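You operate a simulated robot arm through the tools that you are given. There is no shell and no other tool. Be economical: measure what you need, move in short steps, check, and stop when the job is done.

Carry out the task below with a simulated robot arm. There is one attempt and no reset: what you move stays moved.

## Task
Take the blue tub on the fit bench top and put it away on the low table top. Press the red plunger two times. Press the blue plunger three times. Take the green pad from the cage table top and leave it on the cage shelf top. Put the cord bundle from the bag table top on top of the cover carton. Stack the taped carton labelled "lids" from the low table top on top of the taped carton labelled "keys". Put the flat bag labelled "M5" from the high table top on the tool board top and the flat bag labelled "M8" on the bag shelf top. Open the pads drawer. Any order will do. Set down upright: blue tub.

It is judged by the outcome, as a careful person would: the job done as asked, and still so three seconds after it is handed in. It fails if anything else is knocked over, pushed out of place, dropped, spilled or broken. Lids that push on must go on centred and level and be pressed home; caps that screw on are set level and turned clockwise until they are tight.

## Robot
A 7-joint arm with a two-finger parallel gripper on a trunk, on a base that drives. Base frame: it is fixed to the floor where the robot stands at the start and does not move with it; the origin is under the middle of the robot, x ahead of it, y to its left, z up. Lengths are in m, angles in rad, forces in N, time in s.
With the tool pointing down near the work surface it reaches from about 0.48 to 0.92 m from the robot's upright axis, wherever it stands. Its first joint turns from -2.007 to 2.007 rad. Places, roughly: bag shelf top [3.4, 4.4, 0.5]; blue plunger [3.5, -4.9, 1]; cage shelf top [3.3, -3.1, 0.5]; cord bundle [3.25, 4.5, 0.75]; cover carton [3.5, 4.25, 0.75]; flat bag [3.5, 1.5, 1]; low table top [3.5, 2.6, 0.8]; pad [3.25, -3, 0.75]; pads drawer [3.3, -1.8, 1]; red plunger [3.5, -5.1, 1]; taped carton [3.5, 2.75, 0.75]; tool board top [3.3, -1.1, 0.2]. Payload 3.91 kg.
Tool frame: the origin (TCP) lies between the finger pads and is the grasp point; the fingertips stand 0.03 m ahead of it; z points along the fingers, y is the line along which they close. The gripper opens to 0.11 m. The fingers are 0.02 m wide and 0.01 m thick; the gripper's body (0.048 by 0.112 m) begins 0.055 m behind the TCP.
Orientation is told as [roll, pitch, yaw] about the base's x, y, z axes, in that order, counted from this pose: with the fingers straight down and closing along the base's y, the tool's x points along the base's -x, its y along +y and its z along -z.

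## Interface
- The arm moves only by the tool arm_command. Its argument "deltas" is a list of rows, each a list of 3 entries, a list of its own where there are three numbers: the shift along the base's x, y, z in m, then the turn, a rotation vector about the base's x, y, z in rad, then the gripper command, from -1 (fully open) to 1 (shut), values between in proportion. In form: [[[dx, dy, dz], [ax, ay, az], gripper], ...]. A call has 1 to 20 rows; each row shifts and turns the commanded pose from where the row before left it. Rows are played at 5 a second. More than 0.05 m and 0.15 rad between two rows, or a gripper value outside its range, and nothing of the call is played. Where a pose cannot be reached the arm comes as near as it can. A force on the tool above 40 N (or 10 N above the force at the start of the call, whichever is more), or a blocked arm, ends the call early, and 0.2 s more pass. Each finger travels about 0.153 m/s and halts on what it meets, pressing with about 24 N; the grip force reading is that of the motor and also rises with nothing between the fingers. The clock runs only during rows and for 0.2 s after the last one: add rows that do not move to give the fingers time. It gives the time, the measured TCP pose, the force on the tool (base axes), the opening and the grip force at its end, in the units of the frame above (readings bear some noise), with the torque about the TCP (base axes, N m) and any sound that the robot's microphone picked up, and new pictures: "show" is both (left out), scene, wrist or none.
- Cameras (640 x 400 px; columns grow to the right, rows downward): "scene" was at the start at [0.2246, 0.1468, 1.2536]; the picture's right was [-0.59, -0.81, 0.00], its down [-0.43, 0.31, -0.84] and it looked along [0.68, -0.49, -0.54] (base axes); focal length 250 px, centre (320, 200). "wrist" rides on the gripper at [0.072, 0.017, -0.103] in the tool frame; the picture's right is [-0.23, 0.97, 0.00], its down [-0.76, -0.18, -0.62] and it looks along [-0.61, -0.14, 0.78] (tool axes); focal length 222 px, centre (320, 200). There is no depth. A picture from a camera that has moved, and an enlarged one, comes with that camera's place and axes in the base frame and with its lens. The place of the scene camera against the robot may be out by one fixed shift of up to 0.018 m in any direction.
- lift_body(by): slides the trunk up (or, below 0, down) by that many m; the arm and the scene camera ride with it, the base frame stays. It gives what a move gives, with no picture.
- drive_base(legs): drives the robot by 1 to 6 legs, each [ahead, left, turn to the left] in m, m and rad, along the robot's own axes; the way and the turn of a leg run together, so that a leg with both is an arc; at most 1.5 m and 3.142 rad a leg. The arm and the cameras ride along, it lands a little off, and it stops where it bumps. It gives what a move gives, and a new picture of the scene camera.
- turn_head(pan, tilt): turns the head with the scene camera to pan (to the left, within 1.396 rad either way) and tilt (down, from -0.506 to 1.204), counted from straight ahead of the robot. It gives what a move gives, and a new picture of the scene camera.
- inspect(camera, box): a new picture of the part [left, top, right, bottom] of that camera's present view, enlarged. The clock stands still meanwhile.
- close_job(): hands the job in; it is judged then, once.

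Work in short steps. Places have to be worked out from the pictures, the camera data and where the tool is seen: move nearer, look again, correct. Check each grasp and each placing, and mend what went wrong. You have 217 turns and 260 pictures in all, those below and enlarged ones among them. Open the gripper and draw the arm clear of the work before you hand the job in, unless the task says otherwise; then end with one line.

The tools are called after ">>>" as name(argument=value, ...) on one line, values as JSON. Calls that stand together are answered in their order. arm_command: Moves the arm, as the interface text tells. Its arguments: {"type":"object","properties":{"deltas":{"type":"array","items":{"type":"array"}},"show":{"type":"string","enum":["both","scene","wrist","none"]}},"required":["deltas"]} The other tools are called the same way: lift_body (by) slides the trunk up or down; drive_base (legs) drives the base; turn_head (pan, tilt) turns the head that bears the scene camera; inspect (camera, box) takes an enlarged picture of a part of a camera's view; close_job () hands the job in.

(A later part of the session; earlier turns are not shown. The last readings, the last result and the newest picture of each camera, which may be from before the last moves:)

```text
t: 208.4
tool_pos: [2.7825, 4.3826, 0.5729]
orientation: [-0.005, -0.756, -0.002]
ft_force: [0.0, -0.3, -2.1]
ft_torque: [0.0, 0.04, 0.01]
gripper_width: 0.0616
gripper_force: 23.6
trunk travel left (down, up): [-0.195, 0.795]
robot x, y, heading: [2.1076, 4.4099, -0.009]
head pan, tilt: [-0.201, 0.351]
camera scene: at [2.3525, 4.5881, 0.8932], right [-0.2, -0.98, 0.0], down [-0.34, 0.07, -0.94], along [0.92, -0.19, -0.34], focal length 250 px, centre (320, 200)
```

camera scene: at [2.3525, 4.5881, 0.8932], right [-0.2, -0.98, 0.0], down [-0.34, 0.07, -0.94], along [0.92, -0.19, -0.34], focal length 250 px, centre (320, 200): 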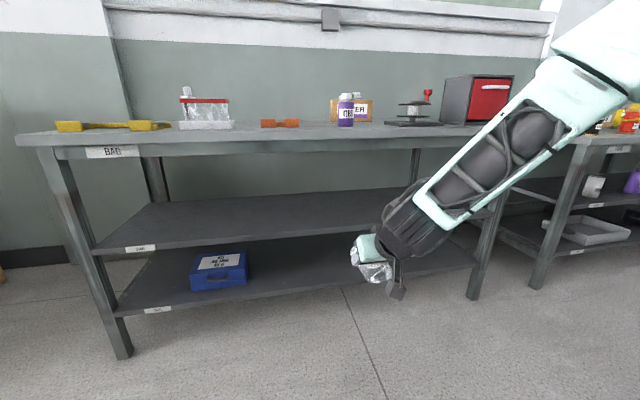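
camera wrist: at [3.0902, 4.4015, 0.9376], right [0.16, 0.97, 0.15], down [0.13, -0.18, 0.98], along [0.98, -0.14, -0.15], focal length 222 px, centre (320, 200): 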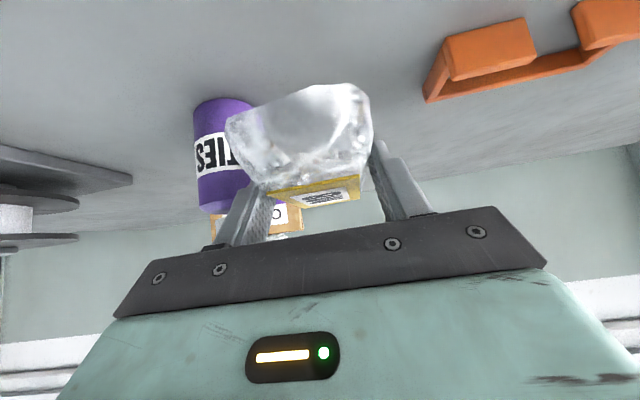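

Table edge checks out at z≈0.816; shelf top ≈0.50. I lower TCP to ≈0.55 and drive in 0.32 m, then look.

>>> arm_command(deltas=[[[0, 0, -0.02], [0, 0, 0], 1], [[0, 0, 0], [0, 0, 0], 1]], show="none")

>>> drive_base(legs=[[0.3, 0, 0]])

>>> arm_command(deltas=[[[0, 0, 0], [0, 0, 0], 1]], show="wrist")

```text
t: 209.1
tool_pos: [2.7841, 4.384, 0.5532]
orientation: [-0.003, -0.758, -0.002]
ft_force: [-0.3, 0.2, -1.8]
ft_torque: [0.01, 0.01, 0.0]
gripper_width: 0.0616
gripper_force: 23.8
trunk travel left (down, up): [-0.195, 0.795]
robot x, y, heading: [2.1082, 4.4061, -0.005]
head pan, tilt: [-0.201, 0.351]
```

```text
t: 211.1
tool_pos: [3.0893, 4.3807, 0.5531]
orientation: [-0.005, -0.759, -0.005]
ft_force: [-0.2, -0.1, -1.7]
ft_torque: [0.01, 0.0, 0.07]
gripper_width: 0.0617
gripper_force: 24.7
trunk travel left (down, up): [-0.195, 0.795]
robot x, y, heading: [2.4144, 4.4069, -0.008]
head pan, tilt: [-0.201, 0.351]
camera scene: at [2.6584, 4.5854, 0.8933], right [-0.21, -0.98, 0.0], down [-0.34, 0.07, -0.94], along [0.92, -0.19, -0.34], focal length 250 px, centre (320, 200)
```

scene: 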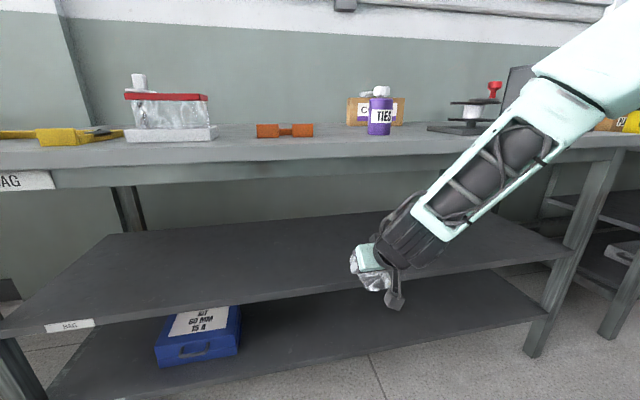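

```text
t: 211.5
tool_pos: [3.0888, 4.3793, 0.5522]
orientation: [-0.004, -0.757, -0.009]
ft_force: [-0.1, 0.1, -1.7]
ft_torque: [-0.02, 0.01, -0.02]
gripper_width: 0.0614
gripper_force: 23.7
trunk travel left (down, up): [-0.195, 0.795]
robot x, y, heading: [2.4105, 4.4097, -0.01]
head pan, tilt: [-0.201, 0.351]
camera wrist: at [2.9657, 4.3968, 0.5785], right [0.17, 0.97, 0.15], down [0.12, -0.18, 0.98], along [0.98, -0.15, -0.15], focal length 222 px, centre (320, 200)
```

wrist: 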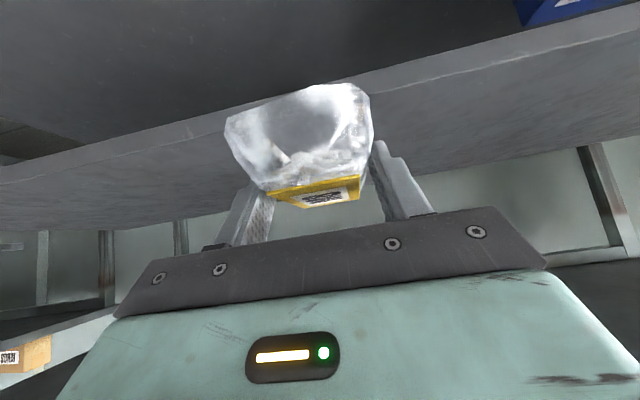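

Bag's front end is already over the shelf. Drive 0.12 m further in.

>>> drive_base(legs=[[0.125, 0, 0.01]])

>>> arm_command(deltas=[[[0, 0, -0.005], [0, 0, 0], 1], [[0, 0, -0.005], [0, 0, 0], 1], [[0, 0, -0.004], [0, 0, 0], 1], [[0, 0, 0], [0, 0, 0], 1]], show="wrist")

```text
t: 212.8
tool_pos: [3.2148, 4.3854, 0.5531]
orientation: [-0.004, -0.758, 0.003]
ft_force: [0.0, -0.1, -1.7]
ft_torque: [0.0, 0.01, -0.02]
gripper_width: 0.0618
gripper_force: 24.6
trunk travel left (down, up): [-0.195, 0.795]
robot x, y, heading: [2.5403, 4.4065, 0.003]
head pan, tilt: [-0.201, 0.351]
camera scene: at [2.7826, 4.5869, 0.8933], right [-0.2, -0.98, 0.0], down [-0.34, 0.07, -0.94], along [0.92, -0.19, -0.34], focal length 250 px, centre (320, 200)
```

scene: 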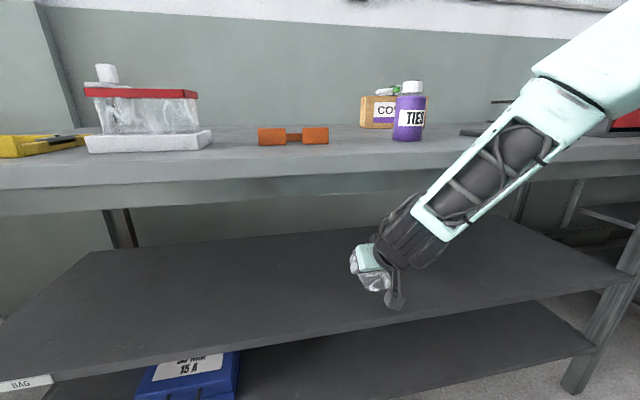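

```text
t: 213.8
tool_pos: [3.2135, 4.3846, 0.5393]
orientation: [-0.004, -0.758, 0.002]
ft_force: [0.7, -0.5, -0.9]
ft_torque: [0.0, 0.04, 0.01]
gripper_width: 0.0616
gripper_force: 24.3
trunk travel left (down, up): [-0.195, 0.795]
robot x, y, heading: [2.5418, 4.4061, 0.001]
head pan, tilt: [-0.201, 0.351]
camera wrist: at [3.091, 4.401, 0.5648], right [0.16, 0.97, 0.15], down [0.13, -0.18, 0.98], along [0.98, -0.14, -0.15], focal length 222 px, centre (320, 200)
```

wrist: 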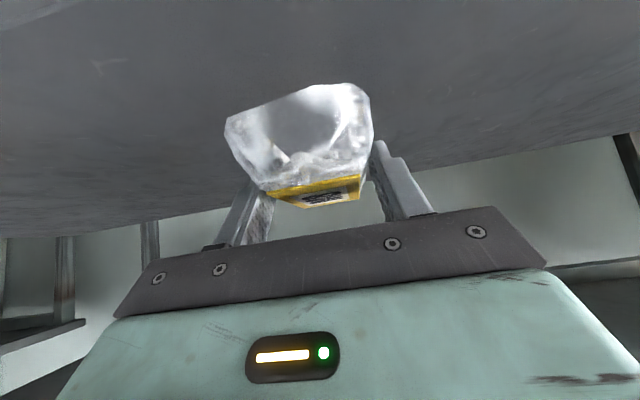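

The bag is well over the shelf. Keep lowering till contact.

>>> arm_command(deltas=[[[0, 0, -0.005], [0, 0, 0], 1], [[0, 0, -0.005], [0, 0, 0], 1], [[0, 0, -0.005], [0, 0, 0], 1], [[0, 0, -0.004], [0, 0, 0], 1], [[0, 0, -0.004], [0, 0, 0], 1], [[0, 0, -0.004], [0, 0, 0], 1], [[0, 0, 0], [0, 0, 0], 1]], show="wrist")

```text
t: 215.4
tool_pos: [3.2142, 4.3845, 0.5112]
orientation: [-0.004, -0.757, 0.003]
ft_force: [0.4, -0.9, -1.9]
ft_torque: [0.02, -0.01, 0.03]
gripper_width: 0.0618
gripper_force: 24.4
trunk travel left (down, up): [-0.195, 0.795]
robot x, y, heading: [2.5386, 4.4079, -0.002]
head pan, tilt: [-0.201, 0.351]
camera wrist: at [3.0911, 4.4006, 0.5381], right [0.16, 0.97, 0.15], down [0.13, -0.18, 0.98], along [0.98, -0.14, -0.15], focal length 222 px, centre (320, 200)
```

wrist: 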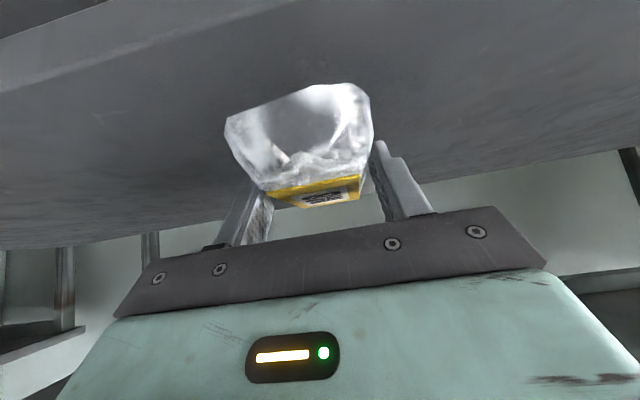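

Shelf is nearer z≈0.455 with front edge x≈3.155, so I go 4 cm deeper and continue lowering.

>>> arm_command(deltas=[[[0.02, 0, 0], [0, 0, 0], 1], [[0.02, 0, 0], [0, 0, 0], 1], [[0.005, 0, -0.006], [0, 0, 0], 1], [[0, 0, -0.005], [0, 0, 0], 1], [[0, 0, -0.005], [0, 0, 0], 1], [[0, 0, -0.004], [0, 0, 0], 1], [[0, 0, -0.004], [0, 0, 0], 1], [[0, 0, -0.003], [0, 0, 0], 1], [[0, 0, 0], [0, 0, 0], 1]])

```text
t: 216.7
tool_pos: [3.2633, 4.3854, 0.4988]
orientation: [-0.004, -0.77, 0.004]
ft_force: [-3.8, -1.5, 20.2]
ft_torque: [0.41, 0.63, 0.29]
gripper_width: 0.0617
gripper_force: 24.0
trunk travel left (down, up): [-0.195, 0.795]
robot x, y, heading: [2.5389, 4.4068, 0.001]
head pan, tilt: [-0.201, 0.351]
stopped in row 6: the force on the tool passed its limit (the readings are from after the stop); the commanded pose is now the measured one
camera scene: at [2.7819, 4.5868, 0.8935], right [-0.2, -0.98, 0.0], down [-0.34, 0.07, -0.94], along [0.92, -0.19, -0.34], focal length 250 px, centre (320, 200)
camera wrist: at [3.1385, 4.4015, 0.5227], right [0.16, 0.97, 0.16], down [0.11, -0.17, 0.98], along [0.98, -0.14, -0.14], focal length 222 px, centre (320, 200)
```

scene: 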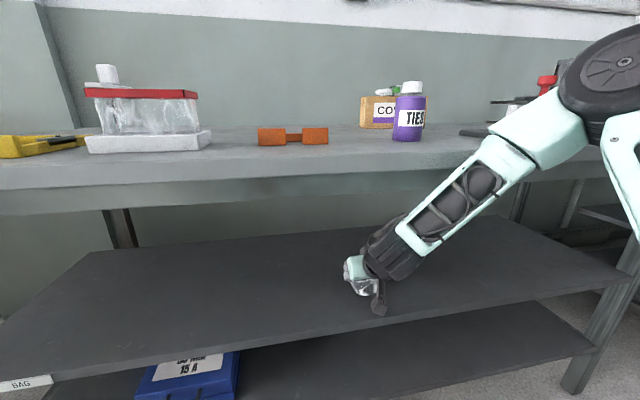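
wrist: 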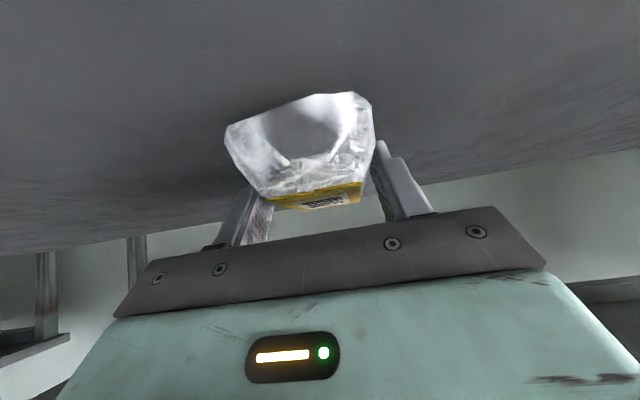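

Bag touched the shelf. Relieve slightly, open wide, and withdraw along the tool axis.

>>> arm_command(deltas=[[[0, 0, 0.002], [0, 0, 0], 1], [[0, 0, 0], [0, 0, 0], 0.0], [[0, 0, 0], [0, 0, 0], -0.6], [[0, 0, 0], [0, 0, 0], -0.6], [[-0.03, 0, 0.015], [0, 0, 0], -0.6], [[-0.04, 0, 0.01], [0, 0, 0], -0.6], [[-0.045, 0, 0.0], [0, 0, 0], -0.6], [[-0.045, 0, 0.0], [0, 0, 0], -0.6], [[0, 0, 0], [0, 0, 0], -0.6]])

```text
t: 218.7
tool_pos: [3.1504, 4.4003, 0.5339]
orientation: [-0.003, -0.765, 0.003]
ft_force: [-0.3, 0.4, 0.2]
ft_torque: [0.01, 0.0, 0.02]
gripper_width: 0.0879
gripper_force: 0.1
out of reach, approached as far as the arm can: row 7, 8
trunk travel left (down, up): [-0.195, 0.795]
robot x, y, heading: [2.5396, 4.4009, 0.001]
head pan, tilt: [-0.201, 0.351]
camera scene: at [2.7825, 4.5869, 0.8933], right [-0.2, -0.98, 0.0], down [-0.34, 0.07, -0.94], along [0.92, -0.19, -0.34], focal length 250 px, centre (320, 200)
camera wrist: at [3.028, 4.417, 0.5587], right [0.16, 0.97, 0.15], down [0.12, -0.17, 0.98], along [0.98, -0.14, -0.14], focal length 222 px, centre (320, 200)
```

scene: 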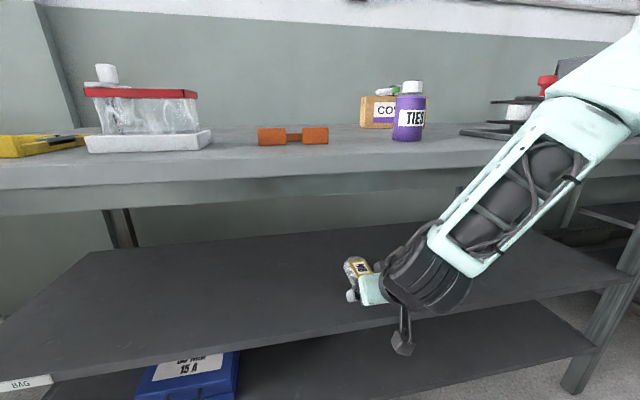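
wrist: 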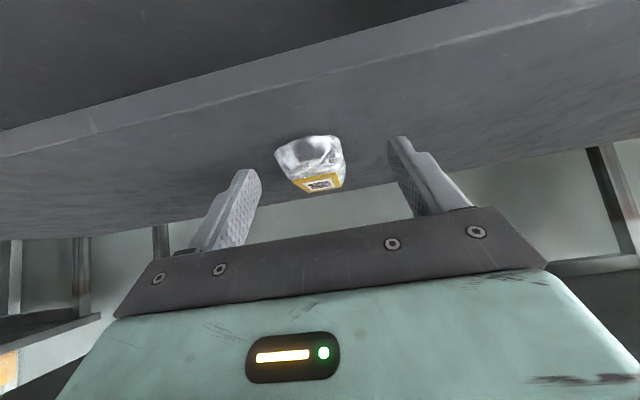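

M8 lies flat on the shelf. Drive back, raise the trunk, and restore the arm pose.

>>> drive_base(legs=[[-0.4, 0, 0]])

>>> lift_body(by=0.38)

>>> arm_command(deltas=[[[0.02, 0, 0.04], [0, 0.15, 0], -1], [[0.02, 0, 0.04], [0, 0.15, 0], -1], [[0.02, 0, 0.04], [0, 0.15, 0], -1], [[0, 0, 0.04], [0, 0.15, 0], -1], [[0, -0.01, 0.03], [0, 0.15, 0], -1], [[0, -0.01, 0], [0, 0.01, 0], -1], [[0, 0, 0], [0, 0, 0], -1]], show="scene")

```text
t: 221.2
tool_pos: [2.7543, 4.3998, 0.533]
orientation: [-0.003, -0.764, 0.001]
ft_force: [0.4, 0.3, 0.1]
ft_torque: [-0.03, -0.02, 0.0]
gripper_width: 0.088
gripper_force: 0.0
trunk travel left (down, up): [-0.195, 0.795]
robot x, y, heading: [2.1452, 4.4027, -0.001]
head pan, tilt: [-0.201, 0.351]
camera scene: at [2.3861, 4.5865, 0.8933], right [-0.2, -0.98, 0.0], down [-0.34, 0.07, -0.94], along [0.92, -0.19, -0.34], focal length 250 px, centre (320, 200)
```

scene: 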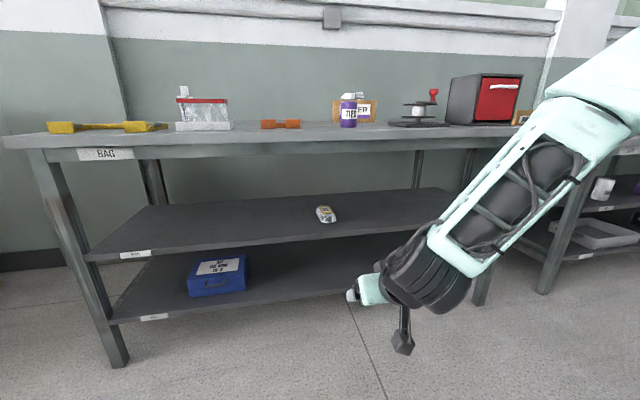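

```text
t: 224.9
tool_pos: [2.7553, 4.3991, 0.9132]
orientation: [-0.003, -0.764, 0.001]
ft_force: [0.0, 0.0, -0.4]
ft_torque: [0.0, 0.04, 0.01]
gripper_width: 0.0882
gripper_force: 0.1
trunk travel left (down, up): [-0.575, 0.415]
robot x, y, heading: [2.1409, 4.4067, -0.001]
head pan, tilt: [-0.201, 0.351]
```

```text
t: 226.5
tool_pos: [2.813, 4.3806, 1.1033]
orientation: [-0.004, -0.005, 0.002]
ft_force: [0.1, 0.0, 1.2]
ft_torque: [0.0, 0.01, -0.03]
gripper_width: 0.11
gripper_force: 0.1
trunk travel left (down, up): [-0.575, 0.415]
robot x, y, heading: [2.1419, 4.4085, -0.003]
head pan, tilt: [-0.201, 0.351]
camera scene: at [2.386, 4.5866, 1.2733], right [-0.2, -0.98, 0.0], down [-0.34, 0.07, -0.94], along [0.92, -0.19, -0.34], focal length 250 px, centre (320, 200)
```

scene: 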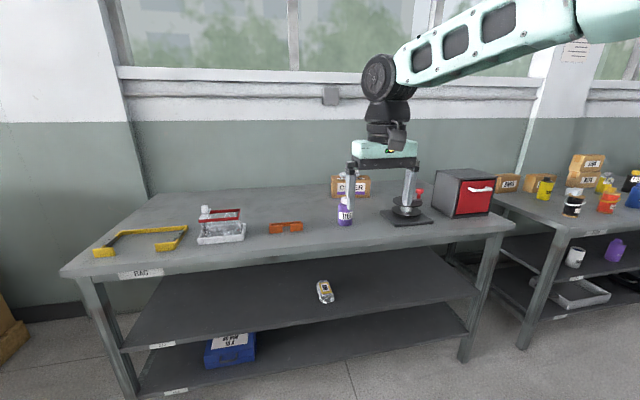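

M8 done. Strafe back right to the high table for M5.

>>> drive_base(legs=[[0, -1.5, 0], [0, -1.5, 0], [0.45, 0, 0.0]])

>>> turn_head(pan=-0.1, tilt=0.7)

```text
t: 243.2
tool_pos: [3.2804, 1.4223, 1.1039]
orientation: [-0.005, -0.005, 0.019]
ft_force: [0.1, 0.1, -0.8]
ft_torque: [0.06, -0.01, 0.01]
gripper_width: 0.1101
gripper_force: 0.1
trunk travel left (down, up): [-0.575, 0.415]
robot x, y, heading: [2.6063, 1.4355, 0.017]
head pan, tilt: [-0.201, 0.351]
camera scene: at [2.8484, 1.6216, 1.2733], right [-0.18, -0.98, 0.0], down [-0.34, 0.06, -0.94], along [0.92, -0.17, -0.34], focal length 250 px, centre (320, 200)
```

scene: 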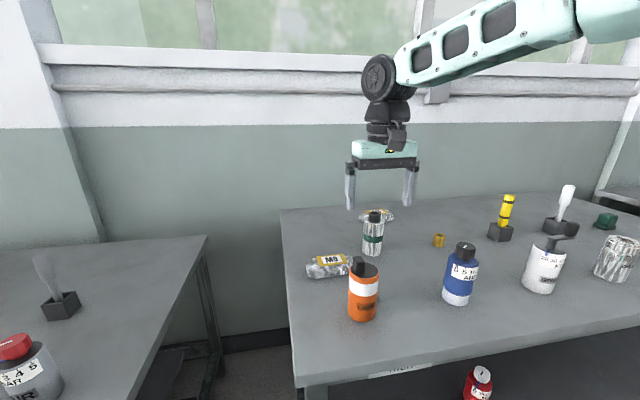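

```text
t: 244.0
tool_pos: [3.2793, 1.423, 1.1045]
orientation: [-0.004, -0.006, 0.019]
ft_force: [0.1, -0.3, 1.2]
ft_torque: [-0.01, -0.01, 0.02]
gripper_width: 0.1101
gripper_force: 0.0
trunk travel left (down, up): [-0.575, 0.415]
robot x, y, heading: [2.6082, 1.4352, 0.017]
head pan, tilt: [-0.099, 0.7]
camera scene: at [2.8416, 1.6316, 1.242], right [-0.08, -1.0, 0.0], down [-0.64, 0.05, -0.77], along [0.76, -0.06, -0.64], focal length 250 px, centre (320, 200)
```

scene: 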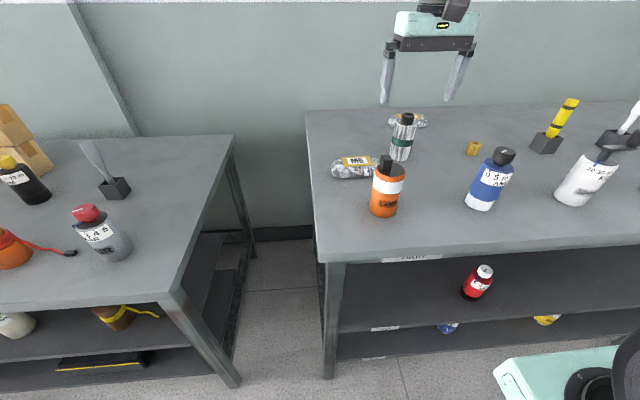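

Move to face M5: forward 0.13, right 0.17; then yaw the gripper 90° and approach over it.

>>> drive_base(legs=[[0, -0.16, -0.017], [0.13, 0, 0]])

>>> arm_command(deltas=[[[0, 0, 0.003], [0, 0, 0.143], -1], [[0, 0, 0.003], [0, 0, 0.143], -1], [[0, 0, 0], [0, 0, 0.143], -1], [[0, 0, 0], [0, 0, 0.143], -1], [[0, 0, 0], [0, 0, 0.143], -1], [[0, 0, 0], [0, 0, 0.143], -1], [[0, 0, 0], [0, 0, 0.143], -1], [[0, 0, 0], [0, 0, 0.143], -1], [[0, 0, 0], [0, 0, 0.143], -1], [[0, 0, 0], [0, 0, 0.143], -1], [[0, 0, 0], [0, 0, 0.1], -1], [[0.04, 0.0, 0], [0, 0, 0], -1], [[0.04, 0.0, 0], [0, 0, 0], -1], [[0.03, 0.0, 0], [0, 0, 0], -1], [[0, 0, 0], [0, 0, 0], -1]], show="wrist")

```text
t: 246.3
tool_pos: [3.411, 1.2564, 1.1036]
orientation: [-0.002, -0.007, 0.005]
ft_force: [0.1, -0.2, 0.5]
ft_torque: [0.0, -0.03, 0.01]
gripper_width: 0.1098
gripper_force: 0.0
trunk travel left (down, up): [-0.575, 0.415]
robot x, y, heading: [2.7388, 1.2795, 0.007]
head pan, tilt: [-0.099, 0.7]
camera scene: at [2.9748, 1.4717, 1.2419], right [-0.1, -1.0, 0.0], down [-0.64, 0.06, -0.76], along [0.76, -0.07, -0.64], focal length 250 px, centre (320, 200)
```

scene: 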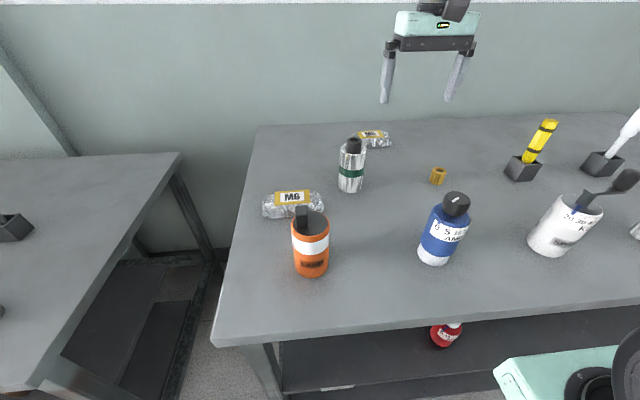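

```text
t: 249.5
tool_pos: [3.5205, 1.2565, 1.1093]
orientation: [-0.005, -0.006, 1.534]
ft_force: [0.2, 0.2, 0.6]
ft_torque: [-0.01, 0.03, 0.04]
gripper_width: 0.1104
gripper_force: 0.1
trunk travel left (down, up): [-0.575, 0.415]
robot x, y, heading: [2.7351, 1.2813, 0.004]
head pan, tilt: [-0.099, 0.7]
camera wrist: at [3.5005, 1.1838, 1.2128], right [-0.96, 0.26, 0.0], down [0.2, 0.75, 0.63], along [0.17, 0.61, -0.78], focal length 222 px, centre (320, 200)
```

wrist: 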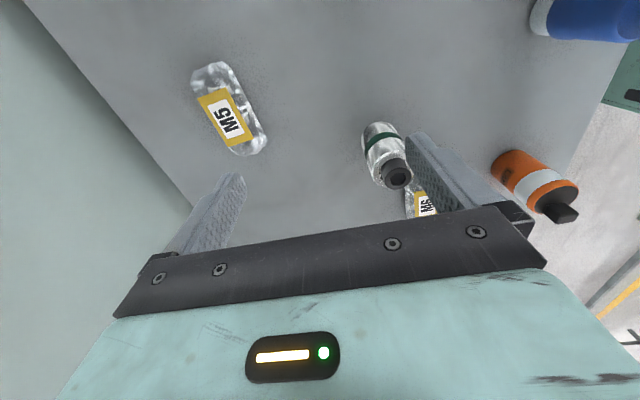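

M5 centre (3.654, 1.255), yaw ≈ -0.04, matching the tool yaw. I inch the base 2 cm forward, then go over it and down.

>>> drive_base(legs=[[0.02, 0, 0]])

>>> arm_command(deltas=[[[0.02, 0, -0.04], [0, 0, 0], -1], [[0.02, 0, -0.04], [0, 0, 0], -1], [[0.03, 0, -0.04], [0, 0, 0], -1], [[0.025, 0, -0.03], [0, 0, 0], -1], [[0.018, 0, -0.03], [0, 0, 0], -1], [[0, 0, 0], [0, 0, 0], -1]], show="wrist")

```text
t: 250.3
tool_pos: [3.5389, 1.2558, 1.1101]
orientation: [-0.004, -0.006, 1.535]
ft_force: [-1.2, -0.6, 0.4]
ft_torque: [0.0, 0.02, -0.05]
gripper_width: 0.1097
gripper_force: 0.1
trunk travel left (down, up): [-0.575, 0.415]
robot x, y, heading: [2.7621, 1.2769, -0.002]
head pan, tilt: [-0.099, 0.7]
camera scene: at [2.9951, 1.4717, 1.2419], right [-0.1, -1.0, 0.0], down [-0.64, 0.06, -0.76], along [0.76, -0.07, -0.64], focal length 250 px, centre (320, 200)
```

scene: 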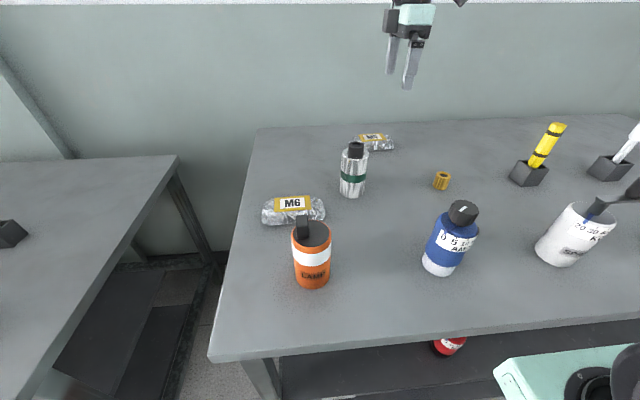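

```text
t: 251.7
tool_pos: [3.6523, 1.2575, 0.9308]
orientation: [-0.005, -0.004, 1.533]
ft_force: [0.3, 0.4, 1.0]
ft_torque: [-0.01, 0.0, 0.0]
gripper_width: 0.11
gripper_force: 0.0
trunk travel left (down, up): [-0.575, 0.415]
robot x, y, heading: [2.7583, 1.2794, 0.005]
head pan, tilt: [-0.099, 0.7]
camera wrist: at [3.6335, 1.1849, 1.0331], right [-0.96, 0.26, 0.0], down [0.2, 0.75, 0.63], along [0.17, 0.61, -0.78], focal length 222 px, centre (320, 200)
```

wrist: 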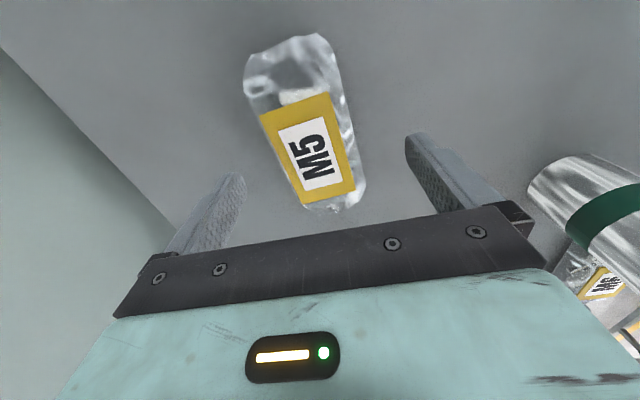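

Centred. Descend to z≈0.893, close, and lift.

>>> arm_command(deltas=[[[0, 0, -0.02], [0, 0, 0], -1], [[0, 0, -0.017], [0, 0, 0], -1], [[0, 0, 0], [0, 0, 0], -1], [[0, 0, 0], [0, 0, 0], 1], [[0, 0, 0], [0, 0, 0], 1], [[0, 0, 0], [0, 0, 0], 1], [[0, 0, 0], [0, 0, 0], 1], [[-0.005, 0, 0.03], [0, 0, 0], 1], [[-0.01, 0, 0.04], [0, 0, 0], 1], [[-0.02, 0, 0.04], [0, 0, 0], 1], [[-0.02, 0, 0.04], [0, 0, 0], 1], [[-0.03, 0, 0.04], [0, 0, 0], 1], [[0, 0, 0], [0, 0, 0], 1]], show="wrist")

```text
t: 254.5
tool_pos: [3.5692, 1.2564, 1.0831]
orientation: [-0.003, -0.007, 1.534]
ft_force: [-0.5, 0.1, -2.1]
ft_torque: [0.01, 0.01, 0.03]
gripper_width: 0.0631
gripper_force: 24.1
trunk travel left (down, up): [-0.575, 0.415]
robot x, y, heading: [2.7547, 1.2798, 0.002]
head pan, tilt: [-0.099, 0.7]
camera wrist: at [3.5491, 1.1824, 1.1855], right [-0.96, 0.26, 0.0], down [0.2, 0.75, 0.63], along [0.17, 0.61, -0.78], focal length 222 px, centre (320, 200)
```

wrist: 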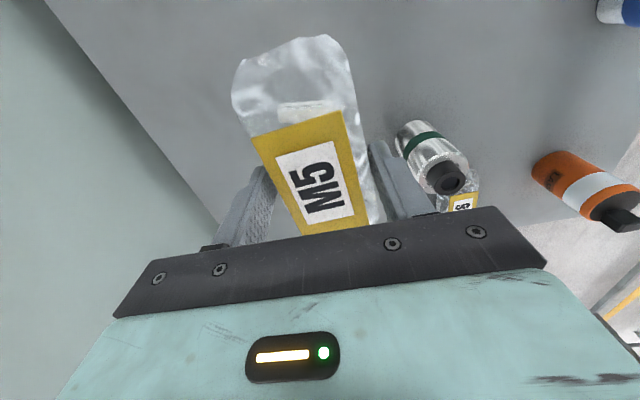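

M5 held. I'll regrasp on the high table's front edge, at (3.21, 1.355) between the orange and blue bottles. Raise, back up, yaw to 0 and move there.

>>> arm_command(deltas=[[[-0.02, 0, 0.04], [0, 0, 0], 1]], show="none")

>>> drive_base(legs=[[-0.2, 0.06, 0]])

>>> arm_command(deltas=[[[-0.015, 0.004, 0], [0, 0, -0.143], 1], [[-0.015, 0.004, 0], [0, 0, -0.143], 1], [[-0.015, 0.004, 0], [0, 0, -0.143], 1], [[-0.015, 0.004, 0], [0, 0, -0.143], 1], [[-0.015, 0.004, 0], [0, 0, -0.143], 1], [[-0.015, 0.004, 0], [0, 0, -0.143], 1], [[-0.015, 0.004, 0], [0, 0, -0.143], 1], [[-0.015, 0.004, 0], [0, 0, -0.143], 1], [[-0.015, 0.004, 0], [0, 0, -0.143], 1], [[-0.01, 0.0, 0], [0, 0, -0.143], 1], [[0, 0, 0], [0, 0, -0.1], 1], [[0, 0, 0], [0, 0, 0], 1]])

```text
t: 254.9
tool_pos: [3.5477, 1.2542, 1.1208]
orientation: [-0.001, -0.005, 1.535]
ft_force: [0.2, 0.0, -2.2]
ft_torque: [0.02, 0.03, 0.01]
gripper_width: 0.0628
gripper_force: 24.2
trunk travel left (down, up): [-0.575, 0.415]
robot x, y, heading: [2.757, 1.2799, 0.0]
head pan, tilt: [-0.099, 0.7]
```

```text
t: 256.5
tool_pos: [3.3464, 1.3144, 1.1211]
orientation: [-0.002, -0.004, 1.535]
ft_force: [0.9, -0.7, -2.0]
ft_torque: [0.0, -0.05, 0.0]
gripper_width: 0.0629
gripper_force: 24.1
trunk travel left (down, up): [-0.575, 0.415]
robot x, y, heading: [2.5592, 1.3401, -0.001]
head pan, tilt: [-0.099, 0.7]
camera scene: at [2.7942, 1.5322, 1.2419], right [-0.1, -1.0, 0.0], down [-0.64, 0.06, -0.76], along [0.76, -0.07, -0.64], focal length 250 px, centre (320, 200)
```

scene: 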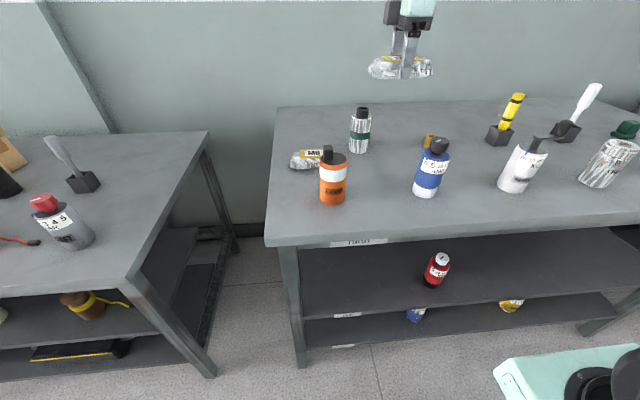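

```text
t: 259.1
tool_pos: [3.2017, 1.3505, 1.1206]
orientation: [-0.004, -0.005, 0.004]
ft_force: [0.3, 0.4, -1.3]
ft_torque: [0.01, -0.01, 0.01]
gripper_width: 0.063
gripper_force: 23.6
trunk travel left (down, up): [-0.575, 0.415]
robot x, y, heading: [2.5565, 1.3427, 0.002]
head pan, tilt: [-0.099, 0.7]
camera scene: at [2.7942, 1.5322, 1.2419], right [-0.1, -1.0, 0.0], down [-0.64, 0.06, -0.76], along [0.76, -0.07, -0.64], focal length 250 px, centre (320, 200)
camera wrist: at [3.1294, 1.3672, 1.2245], right [0.22, 0.97, 0.0], down [0.76, -0.17, 0.63], along [0.61, -0.14, -0.78], focal length 222 px, centre (320, 200)
```

scene: 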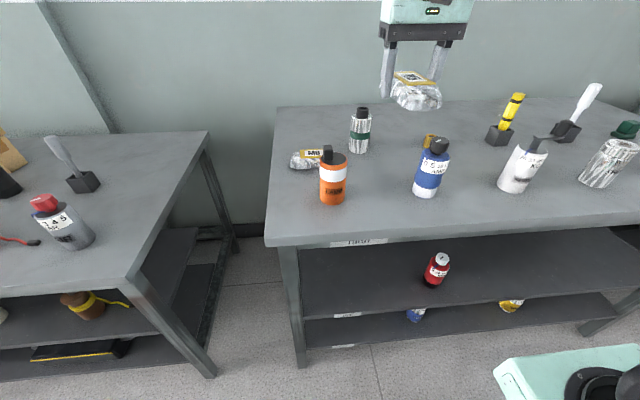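
wrist: 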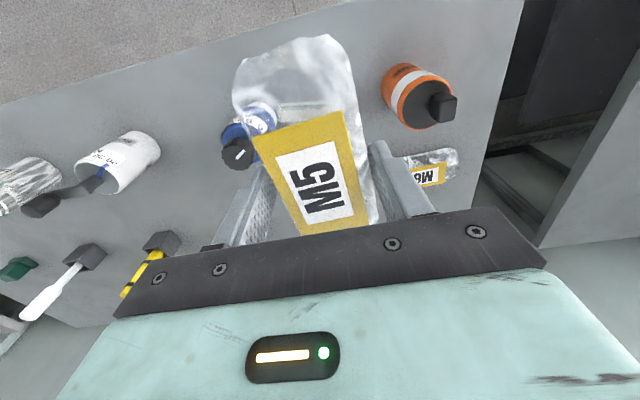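

Bottle gap is y 1.278–1.418; my bag at y≈1.348 fits. Lower it down at x≈3.19.

>>> arm_command(deltas=[[[-0.01, -0.003, -0.04], [0, 0, 0], 1], [[0, 0, -0.05], [0, 0, 0], 1], [[0, 0, -0.05], [0, 0, 0], 1], [[0, 0, -0.05], [0, 0, 0], 1], [[0, 0, -0.02], [0, 0, 0], 1], [[0, 0, -0.006], [0, 0, 0], 1], [[0, 0, -0.004], [0, 0, 0], 1], [[0, 0, -0.004], [0, 0, 0], 1], [[0, 0, 0], [0, 0, 0], 1]])

```text
t: 261.1
tool_pos: [3.1917, 1.3461, 0.8973]
orientation: [-0.002, -0.005, 0.006]
ft_force: [0.3, 0.9, -1.3]
ft_torque: [-0.01, 0.02, 0.01]
gripper_width: 0.0631
gripper_force: 24.6
trunk travel left (down, up): [-0.575, 0.415]
robot x, y, heading: [2.5563, 1.3446, 0.003]
head pan, tilt: [-0.099, 0.7]
camera scene: at [2.7942, 1.5322, 1.2419], right [-0.1, -1.0, 0.0], down [-0.64, 0.06, -0.76], along [0.76, -0.07, -0.64], focal length 250 px, centre (320, 200)
camera wrist: at [3.118, 1.364, 1.0005], right [0.22, 0.97, 0.0], down [0.76, -0.17, 0.63], along [0.61, -0.14, -0.78], focal length 222 px, centre (320, 200)
```

scene: 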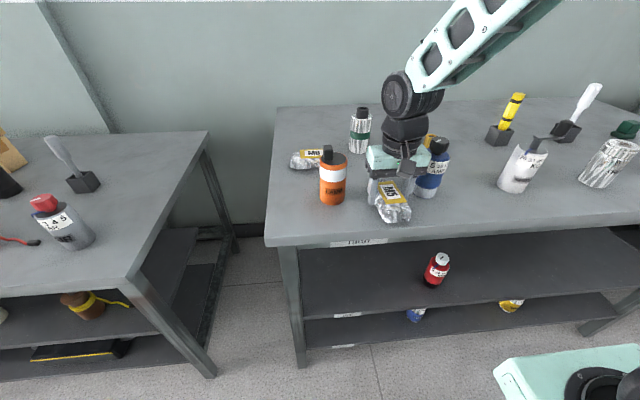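
wrist: 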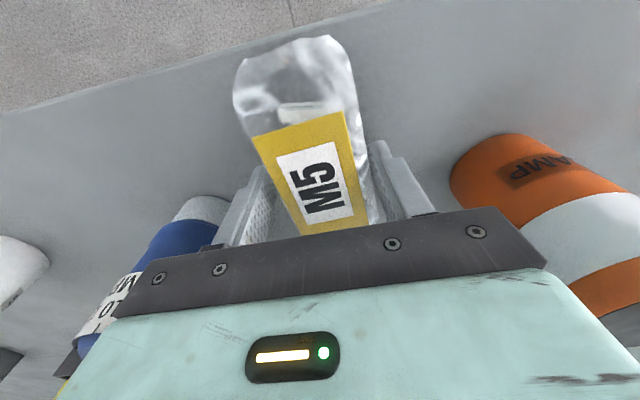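

Nearly down; a few more mm.

>>> arm_command(deltas=[[[0, 0, -0.003], [0, 0, 0], 1], [[0, 0, -0.003], [0, 0, 0], 1], [[0, 0, -0.002], [0, 0, 0], 1], [[0, 0, 0], [0, 0, 0], 1]], show="none")

```text
t: 262.1
tool_pos: [3.1918, 1.3477, 0.8923]
orientation: [-0.003, -0.009, 0.004]
ft_force: [-2.8, -3.6, 24.1]
ft_torque: [-0.04, 0.02, 0.5]
gripper_width: 0.0632
gripper_force: 24.2
trunk travel left (down, up): [-0.575, 0.415]
robot x, y, heading: [2.5568, 1.3423, -0.0]
head pan, tilt: [-0.099, 0.7]
```

Contact. Relax, open, rise, pull back and tilt the tool forward.

>>> arm_command(deltas=[[[0, 0, 0.003], [0, 0, 0], 1], [[0, 0, 0], [0, 0, 0], 0], [[0, 0, 0], [0, 0, 0], -0.4], [[0, 0, 0], [0, 0, 0], -0.4], [[0, 0, 0.03], [0, 0, 0], -0.4], [[0, 0, 0.04], [0, 0, 0], -0.4], [[0, 0, 0.05], [0, 0, 0], -0.4], [[0, 0, 0.05], [0, 0, 0], -0.4], [[-0.02, 0, 0], [0, -0.15, 0], -0.64], [[-0.02, 0, 0], [0, -0.15, 0], -0.64], [[-0.02, 0, 0], [0, -0.15, 0], -0.64], [[-0.01, 0, 0], [0, -0.15, 0], -0.64], [[-0.0, 0, -0.03], [0, -0.15, 0], -0.64], [[0, 0, 0], [0, 0, 0], -0.64]])

```text
t: 265.1
tool_pos: [3.1232, 1.3493, 1.032]
orientation: [-0.007, -0.755, 0.007]
ft_force: [-0.3, 0.0, 0.3]
ft_torque: [-0.03, -0.02, 0.01]
gripper_width: 0.0902
gripper_force: 0.1
trunk travel left (down, up): [-0.575, 0.415]
robot x, y, heading: [2.5574, 1.3414, 0.006]
head pan, tilt: [-0.099, 0.7]
camera scene: at [2.7942, 1.5321, 1.2419], right [-0.1, -1.0, 0.0], down [-0.64, 0.06, -0.76], along [0.76, -0.07, -0.64], focal length 250 px, centre (320, 200)
camera wrist: at [2.9989, 1.3638, 1.0567], right [0.16, 0.97, 0.15], down [0.13, -0.17, 0.98], along [0.98, -0.14, -0.15], focal length 222 px, centre (320, 200)
```

scene: 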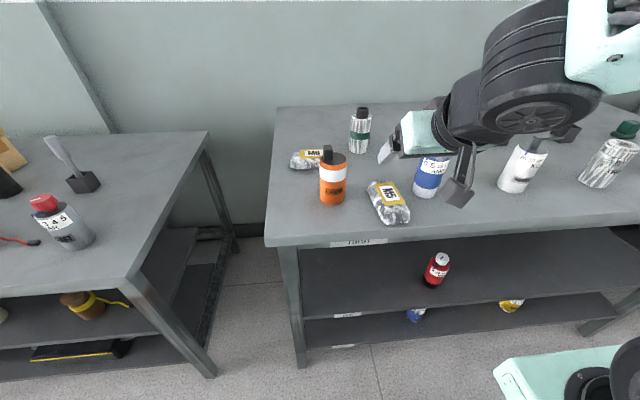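
wrist: 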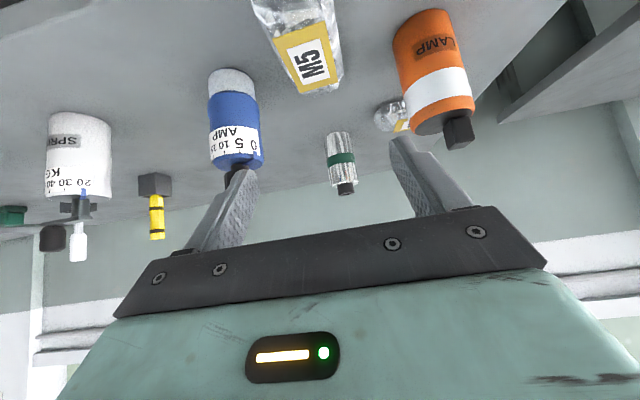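

M5 is free and flat. Descend and approach along the tool axis to TCP (3.182, 1.347, 0.895).

>>> arm_command(deltas=[[[-0.004, -0.002, -0.035], [0, 0, 0], -0.64], [[-0.004, 0, -0.035], [0, 0, 0], -0.64], [[0.022, 0, -0.024], [0, 0, 0], -0.64], [[0.024, 0, -0.024], [0, 0, 0], -0.64], [[0.02, 0, -0.018], [0, 0, 0], -0.64], [[0, 0, 0], [0, 0, 0], -0.64]], show="wrist")

```text
t: 266.5
tool_pos: [3.1978, 1.3562, 0.9094]
orientation: [-0.007, -0.756, 0.006]
ft_force: [-0.4, -0.4, -0.7]
ft_torque: [-0.01, 0.01, -0.02]
gripper_width: 0.0902
gripper_force: 0.1
out of reach, approached as far as the arm can: row 1, 2
trunk travel left (down, up): [-0.575, 0.415]
robot x, y, heading: [2.5588, 1.339, 0.003]
head pan, tilt: [-0.099, 0.7]
camera wrist: at [3.0738, 1.3724, 0.9344], right [0.16, 0.97, 0.15], down [0.13, -0.17, 0.98], along [0.98, -0.14, -0.15], focal length 222 px, centre (320, 200)
```

wrist: 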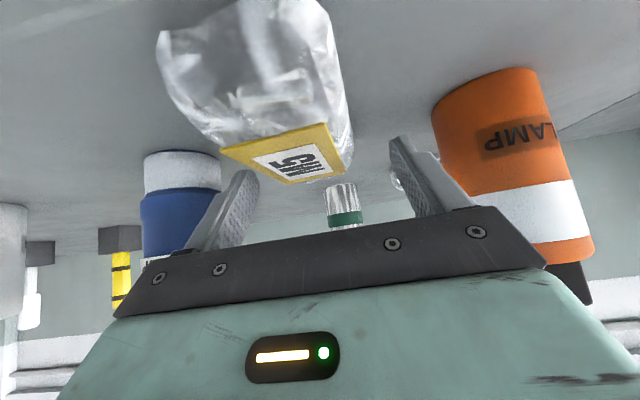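

Slightly off due to the inner reach limit; correct by (-0.01, -0.009, -0.013).

>>> arm_command(deltas=[[[-0.01, -0.009, 0], [0, 0, 0], -0.64], [[0, 0, -0.013], [0, 0, 0], -0.64], [[0, 0, 0], [0, 0, 0], -0.64]], show="wrist")

```text
t: 267.3
tool_pos: [3.187, 1.3473, 0.8967]
orientation: [-0.006, -0.754, 0.008]
ft_force: [0.4, 0.0, 0.7]
ft_torque: [-0.02, -0.01, 0.03]
gripper_width: 0.0902
gripper_force: 0.0
trunk travel left (down, up): [-0.575, 0.415]
robot x, y, heading: [2.5615, 1.3424, 0.004]
head pan, tilt: [-0.099, 0.7]
camera wrist: at [3.0645, 1.3641, 0.922], right [0.16, 0.97, 0.15], down [0.13, -0.17, 0.98], along [0.98, -0.14, -0.15], focal length 222 px, centre (320, 200)
```

wrist: 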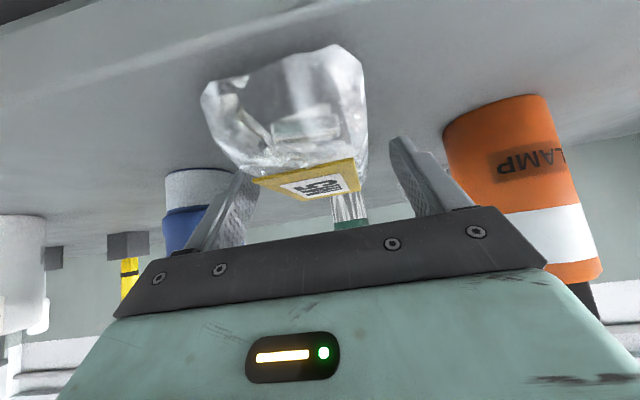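

Shift 7 mm toward -y to centre, then close and lift.

>>> arm_command(deltas=[[[0, -0.007, 0], [0, 0, 0], -0.64], [[0, 0, -0.002], [0, 0, 0], -0.64], [[0, 0, 0], [0, 0, 0], 1], [[0, 0, 0], [0, 0, 0], 1], [[0, 0, 0], [0, 0, 0], 1], [[0, 0, 0], [0, 0, 0], 1], [[0, 0, 0.02], [0, 0, 0], 1], [[0, 0, 0.04], [0, 0, 0], 1], [[0, 0, 0.04], [0, 0, 0], 1], [[0, 0, 0], [0, 0, 0], 1]])

```text
t: 269.5
tool_pos: [3.1888, 1.3408, 0.9931]
orientation: [-0.008, -0.755, 0.008]
ft_force: [-0.3, -0.2, -1.9]
ft_torque: [-0.03, 0.0, 0.02]
gripper_width: 0.0617
gripper_force: 23.9
trunk travel left (down, up): [-0.575, 0.415]
robot x, y, heading: [2.5541, 1.3426, 0.001]
head pan, tilt: [-0.099, 0.7]
camera scene: at [2.7943, 1.5321, 1.2418], right [-0.1, -1.0, 0.0], down [-0.64, 0.06, -0.76], along [0.76, -0.07, -0.64], focal length 250 px, centre (320, 200)
camera wrist: at [3.0654, 1.3564, 1.0195], right [0.16, 0.97, 0.15], down [0.13, -0.17, 0.98], along [0.98, -0.14, -0.15], focal length 222 px, centre (320, 200)
```

scene: 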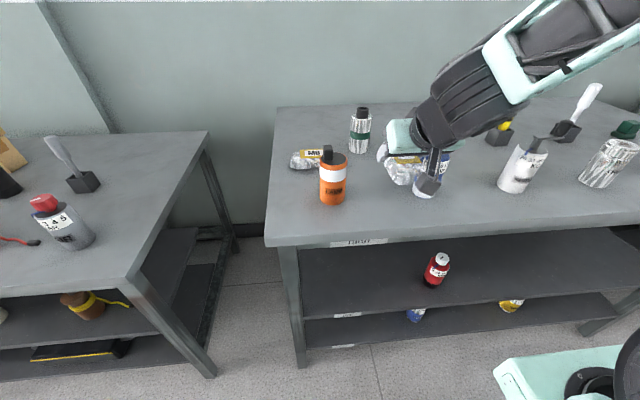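
wrist: 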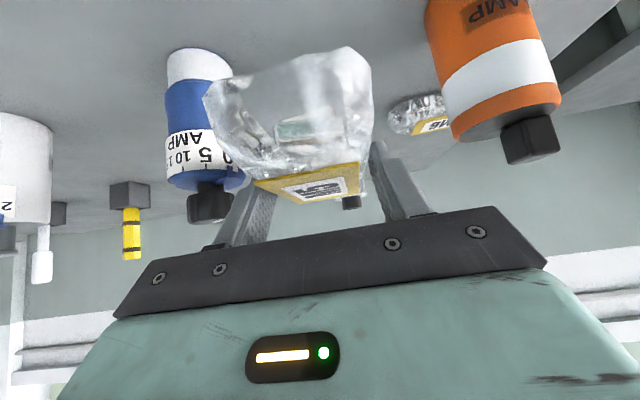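

M5 held flat. Back away and strafe right to the tool table (y≈-1.1).

>>> drive_base(legs=[[-0.42, 0, 0], [0, -1.25, 0], [0, -1.2, 0]])

>>> turn_head(pan=0.0, tilt=0.5)

```text
t: 283.6
tool_pos: [2.7719, -1.0879, 0.9933]
orientation: [-0.008, -0.752, -0.005]
ft_force: [-0.2, 0.4, -1.8]
ft_torque: [-0.02, 0.02, -0.02]
gripper_width: 0.0615
gripper_force: 24.1
trunk travel left (down, up): [-0.575, 0.415]
robot x, y, heading: [2.1386, -1.0814, -0.011]
head pan, tilt: [-0.099, 0.7]
camera scene: at [2.3802, -0.8917, 1.2419], right [-0.11, -0.99, 0.0], down [-0.64, 0.07, -0.76], along [0.76, -0.08, -0.64], focal length 250 px, centre (320, 200)
```

scene: 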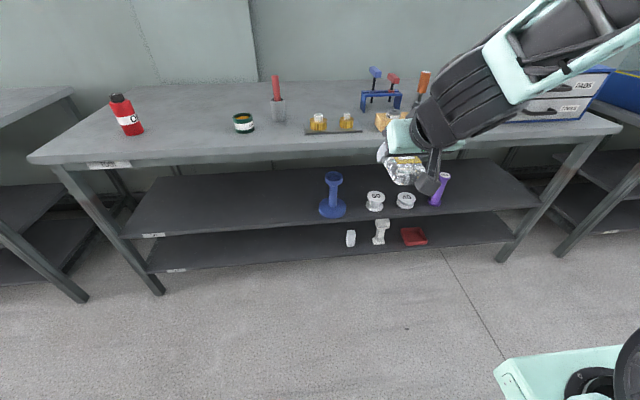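

```text
t: 284.3
tool_pos: [2.7711, -1.0897, 0.9937]
orientation: [-0.007, -0.755, -0.005]
ft_force: [0.5, 0.4, -0.5]
ft_torque: [-0.02, 0.0, -0.06]
gripper_width: 0.0618
gripper_force: 23.8
trunk travel left (down, up): [-0.575, 0.415]
robot x, y, heading: [2.1433, -1.0786, -0.011]
head pan, tilt: [0.0, 0.499]
camera scene: at [2.3867, -0.8834, 1.2595], right [-0.01, -1.0, 0.0], down [-0.48, 0.01, -0.88], along [0.88, -0.01, -0.48], focal length 250 px, centre (320, 200)
```

scene: 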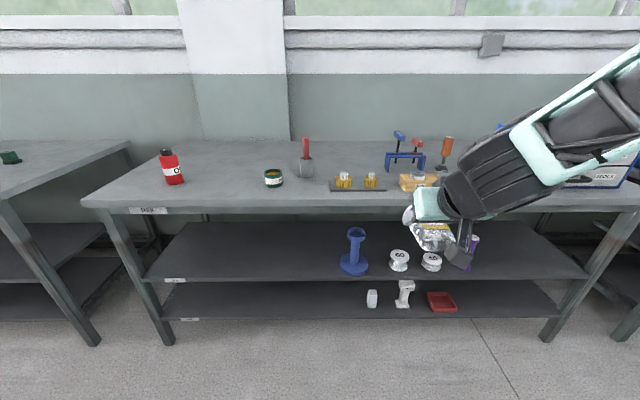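

I check the labels on the shelves.

>>> inspect(camera="scene", box=[110, 195, 350, 345])

```text
2.67 times, centred on (230, 270) of scene
camera zoom: at [2.3867, -0.8834, 1.2595], right [-0.01, -1.0, 0.0], down [-0.48, 0.01, -0.88], along [0.88, -0.01, -0.48], focal length 665 px, centre (560, 13)
```

zoom: 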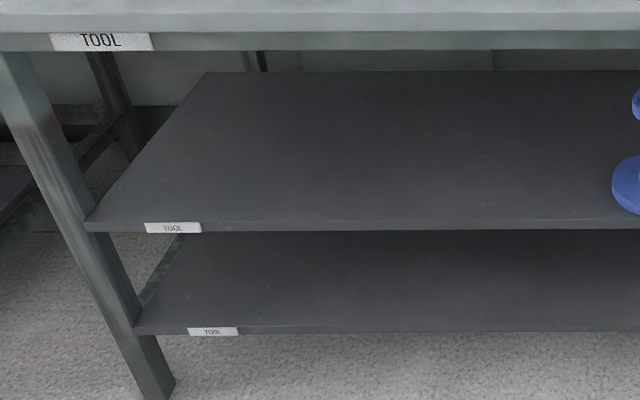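

Now go left to the free part of the board (y≈-0.75) and lower the trunk fully.

>>> drive_base(legs=[[0, 0.33, 0.01]])

>>> lift_body(by=-0.57)

>>> arm_command(deltas=[[[0.01, 0, -0.05], [0, 0, 0], 1], [[0.01, 0, -0.05], [0, 0, 0], 1], [[0.0, 0, -0.04], [0, 0, 0], 1], [[0, 0, 0], [0, 0, 0], 1]])

```text
t: 286.5
tool_pos: [2.7745, -0.7505, 0.9929]
orientation: [-0.007, -0.753, 0.008]
ft_force: [-0.7, 0.3, -1.5]
ft_torque: [-0.01, 0.04, -0.02]
gripper_width: 0.0616
gripper_force: 24.4
trunk travel left (down, up): [-0.575, 0.415]
robot x, y, heading: [2.142, -0.7496, 0.002]
head pan, tilt: [0.0, 0.499]
camera scene: at [2.3855, -0.5498, 1.2596], right [0.0, -1.0, 0.0], down [-0.48, 0.0, -0.88], along [0.88, 0.0, -0.48], focal length 250 px, centre (320, 200)
```

scene: 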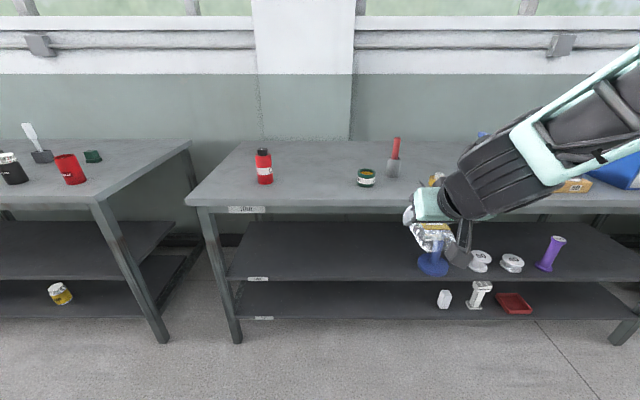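

```text
refused: -0.57 is not a number from -0.4 to 0.4
```

```text
refused: row 1 steps farther than a row can; nothing moved
```

Lift is limited to 0.4 a call; two calls.

>>> lift_body(by=-0.4)

>>> lift_body(by=-0.17)

>>> arm_command(deltas=[[[0.01, 0, -0.045], [0, 0, 0], 1], [[0.01, 0, -0.045], [0, 0, 0], 1], [[0.0, 0, -0.045], [0, 0, 0], 1], [[0, 0, 0], [0, 0, 0], 1]])

```text
t: 290.3
tool_pos: [2.7733, -0.7505, 0.5927]
orientation: [-0.007, -0.754, 0.007]
ft_force: [0.2, 0.3, -1.2]
ft_torque: [-0.01, -0.01, 0.02]
gripper_width: 0.0617
gripper_force: 24.1
trunk travel left (down, up): [-0.175, 0.815]
robot x, y, heading: [2.1399, -0.7478, -0.0]
head pan, tilt: [0.0, 0.499]
```

```text
t: 292.2
tool_pos: [2.7733, -0.7507, 0.4234]
orientation: [-0.007, -0.755, 0.007]
ft_force: [0.6, -0.1, -2.7]
ft_torque: [0.0, 0.01, 0.0]
gripper_width: 0.0619
gripper_force: 24.1
trunk travel left (down, up): [-0.005, 0.985]
robot x, y, heading: [2.1397, -0.752, 0.003]
head pan, tilt: [0.0, 0.499]
```

```text
t: 293.2
tool_pos: [2.7919, -0.749, 0.2878]
orientation: [-0.007, -0.756, 0.007]
ft_force: [0.2, -0.8, -1.3]
ft_torque: [0.0, 0.01, 0.03]
gripper_width: 0.062
gripper_force: 24.0
trunk travel left (down, up): [-0.005, 0.985]
robot x, y, heading: [2.1427, -0.7544, 0.0]
head pan, tilt: [0.0, 0.499]
camera scene: at [2.3854, -0.5497, 0.6896], right [0.0, -1.0, 0.0], down [-0.48, 0.0, -0.88], along [0.88, 0.0, -0.48], focal length 250 px, centre (320, 200)
camera wrist: at [2.6694, -0.7324, 0.3137], right [0.16, 0.97, 0.15], down [0.13, -0.17, 0.98], along [0.98, -0.14, -0.15], focal length 222 px, centre (320, 200)
```

scene: 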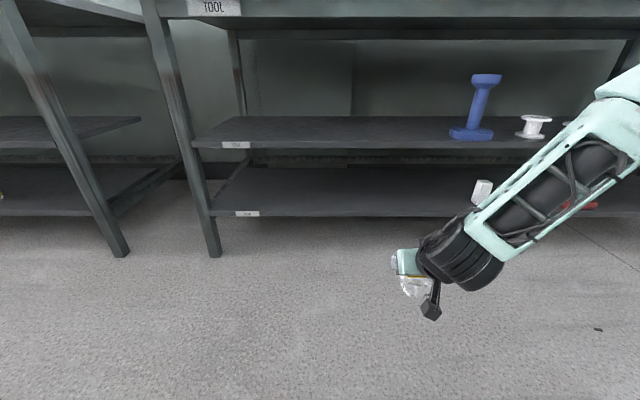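
wrist: 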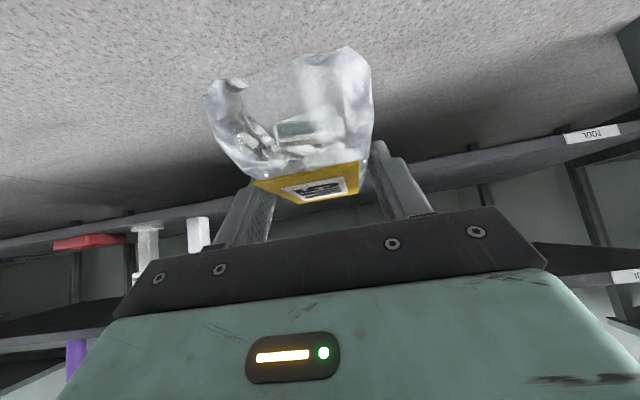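

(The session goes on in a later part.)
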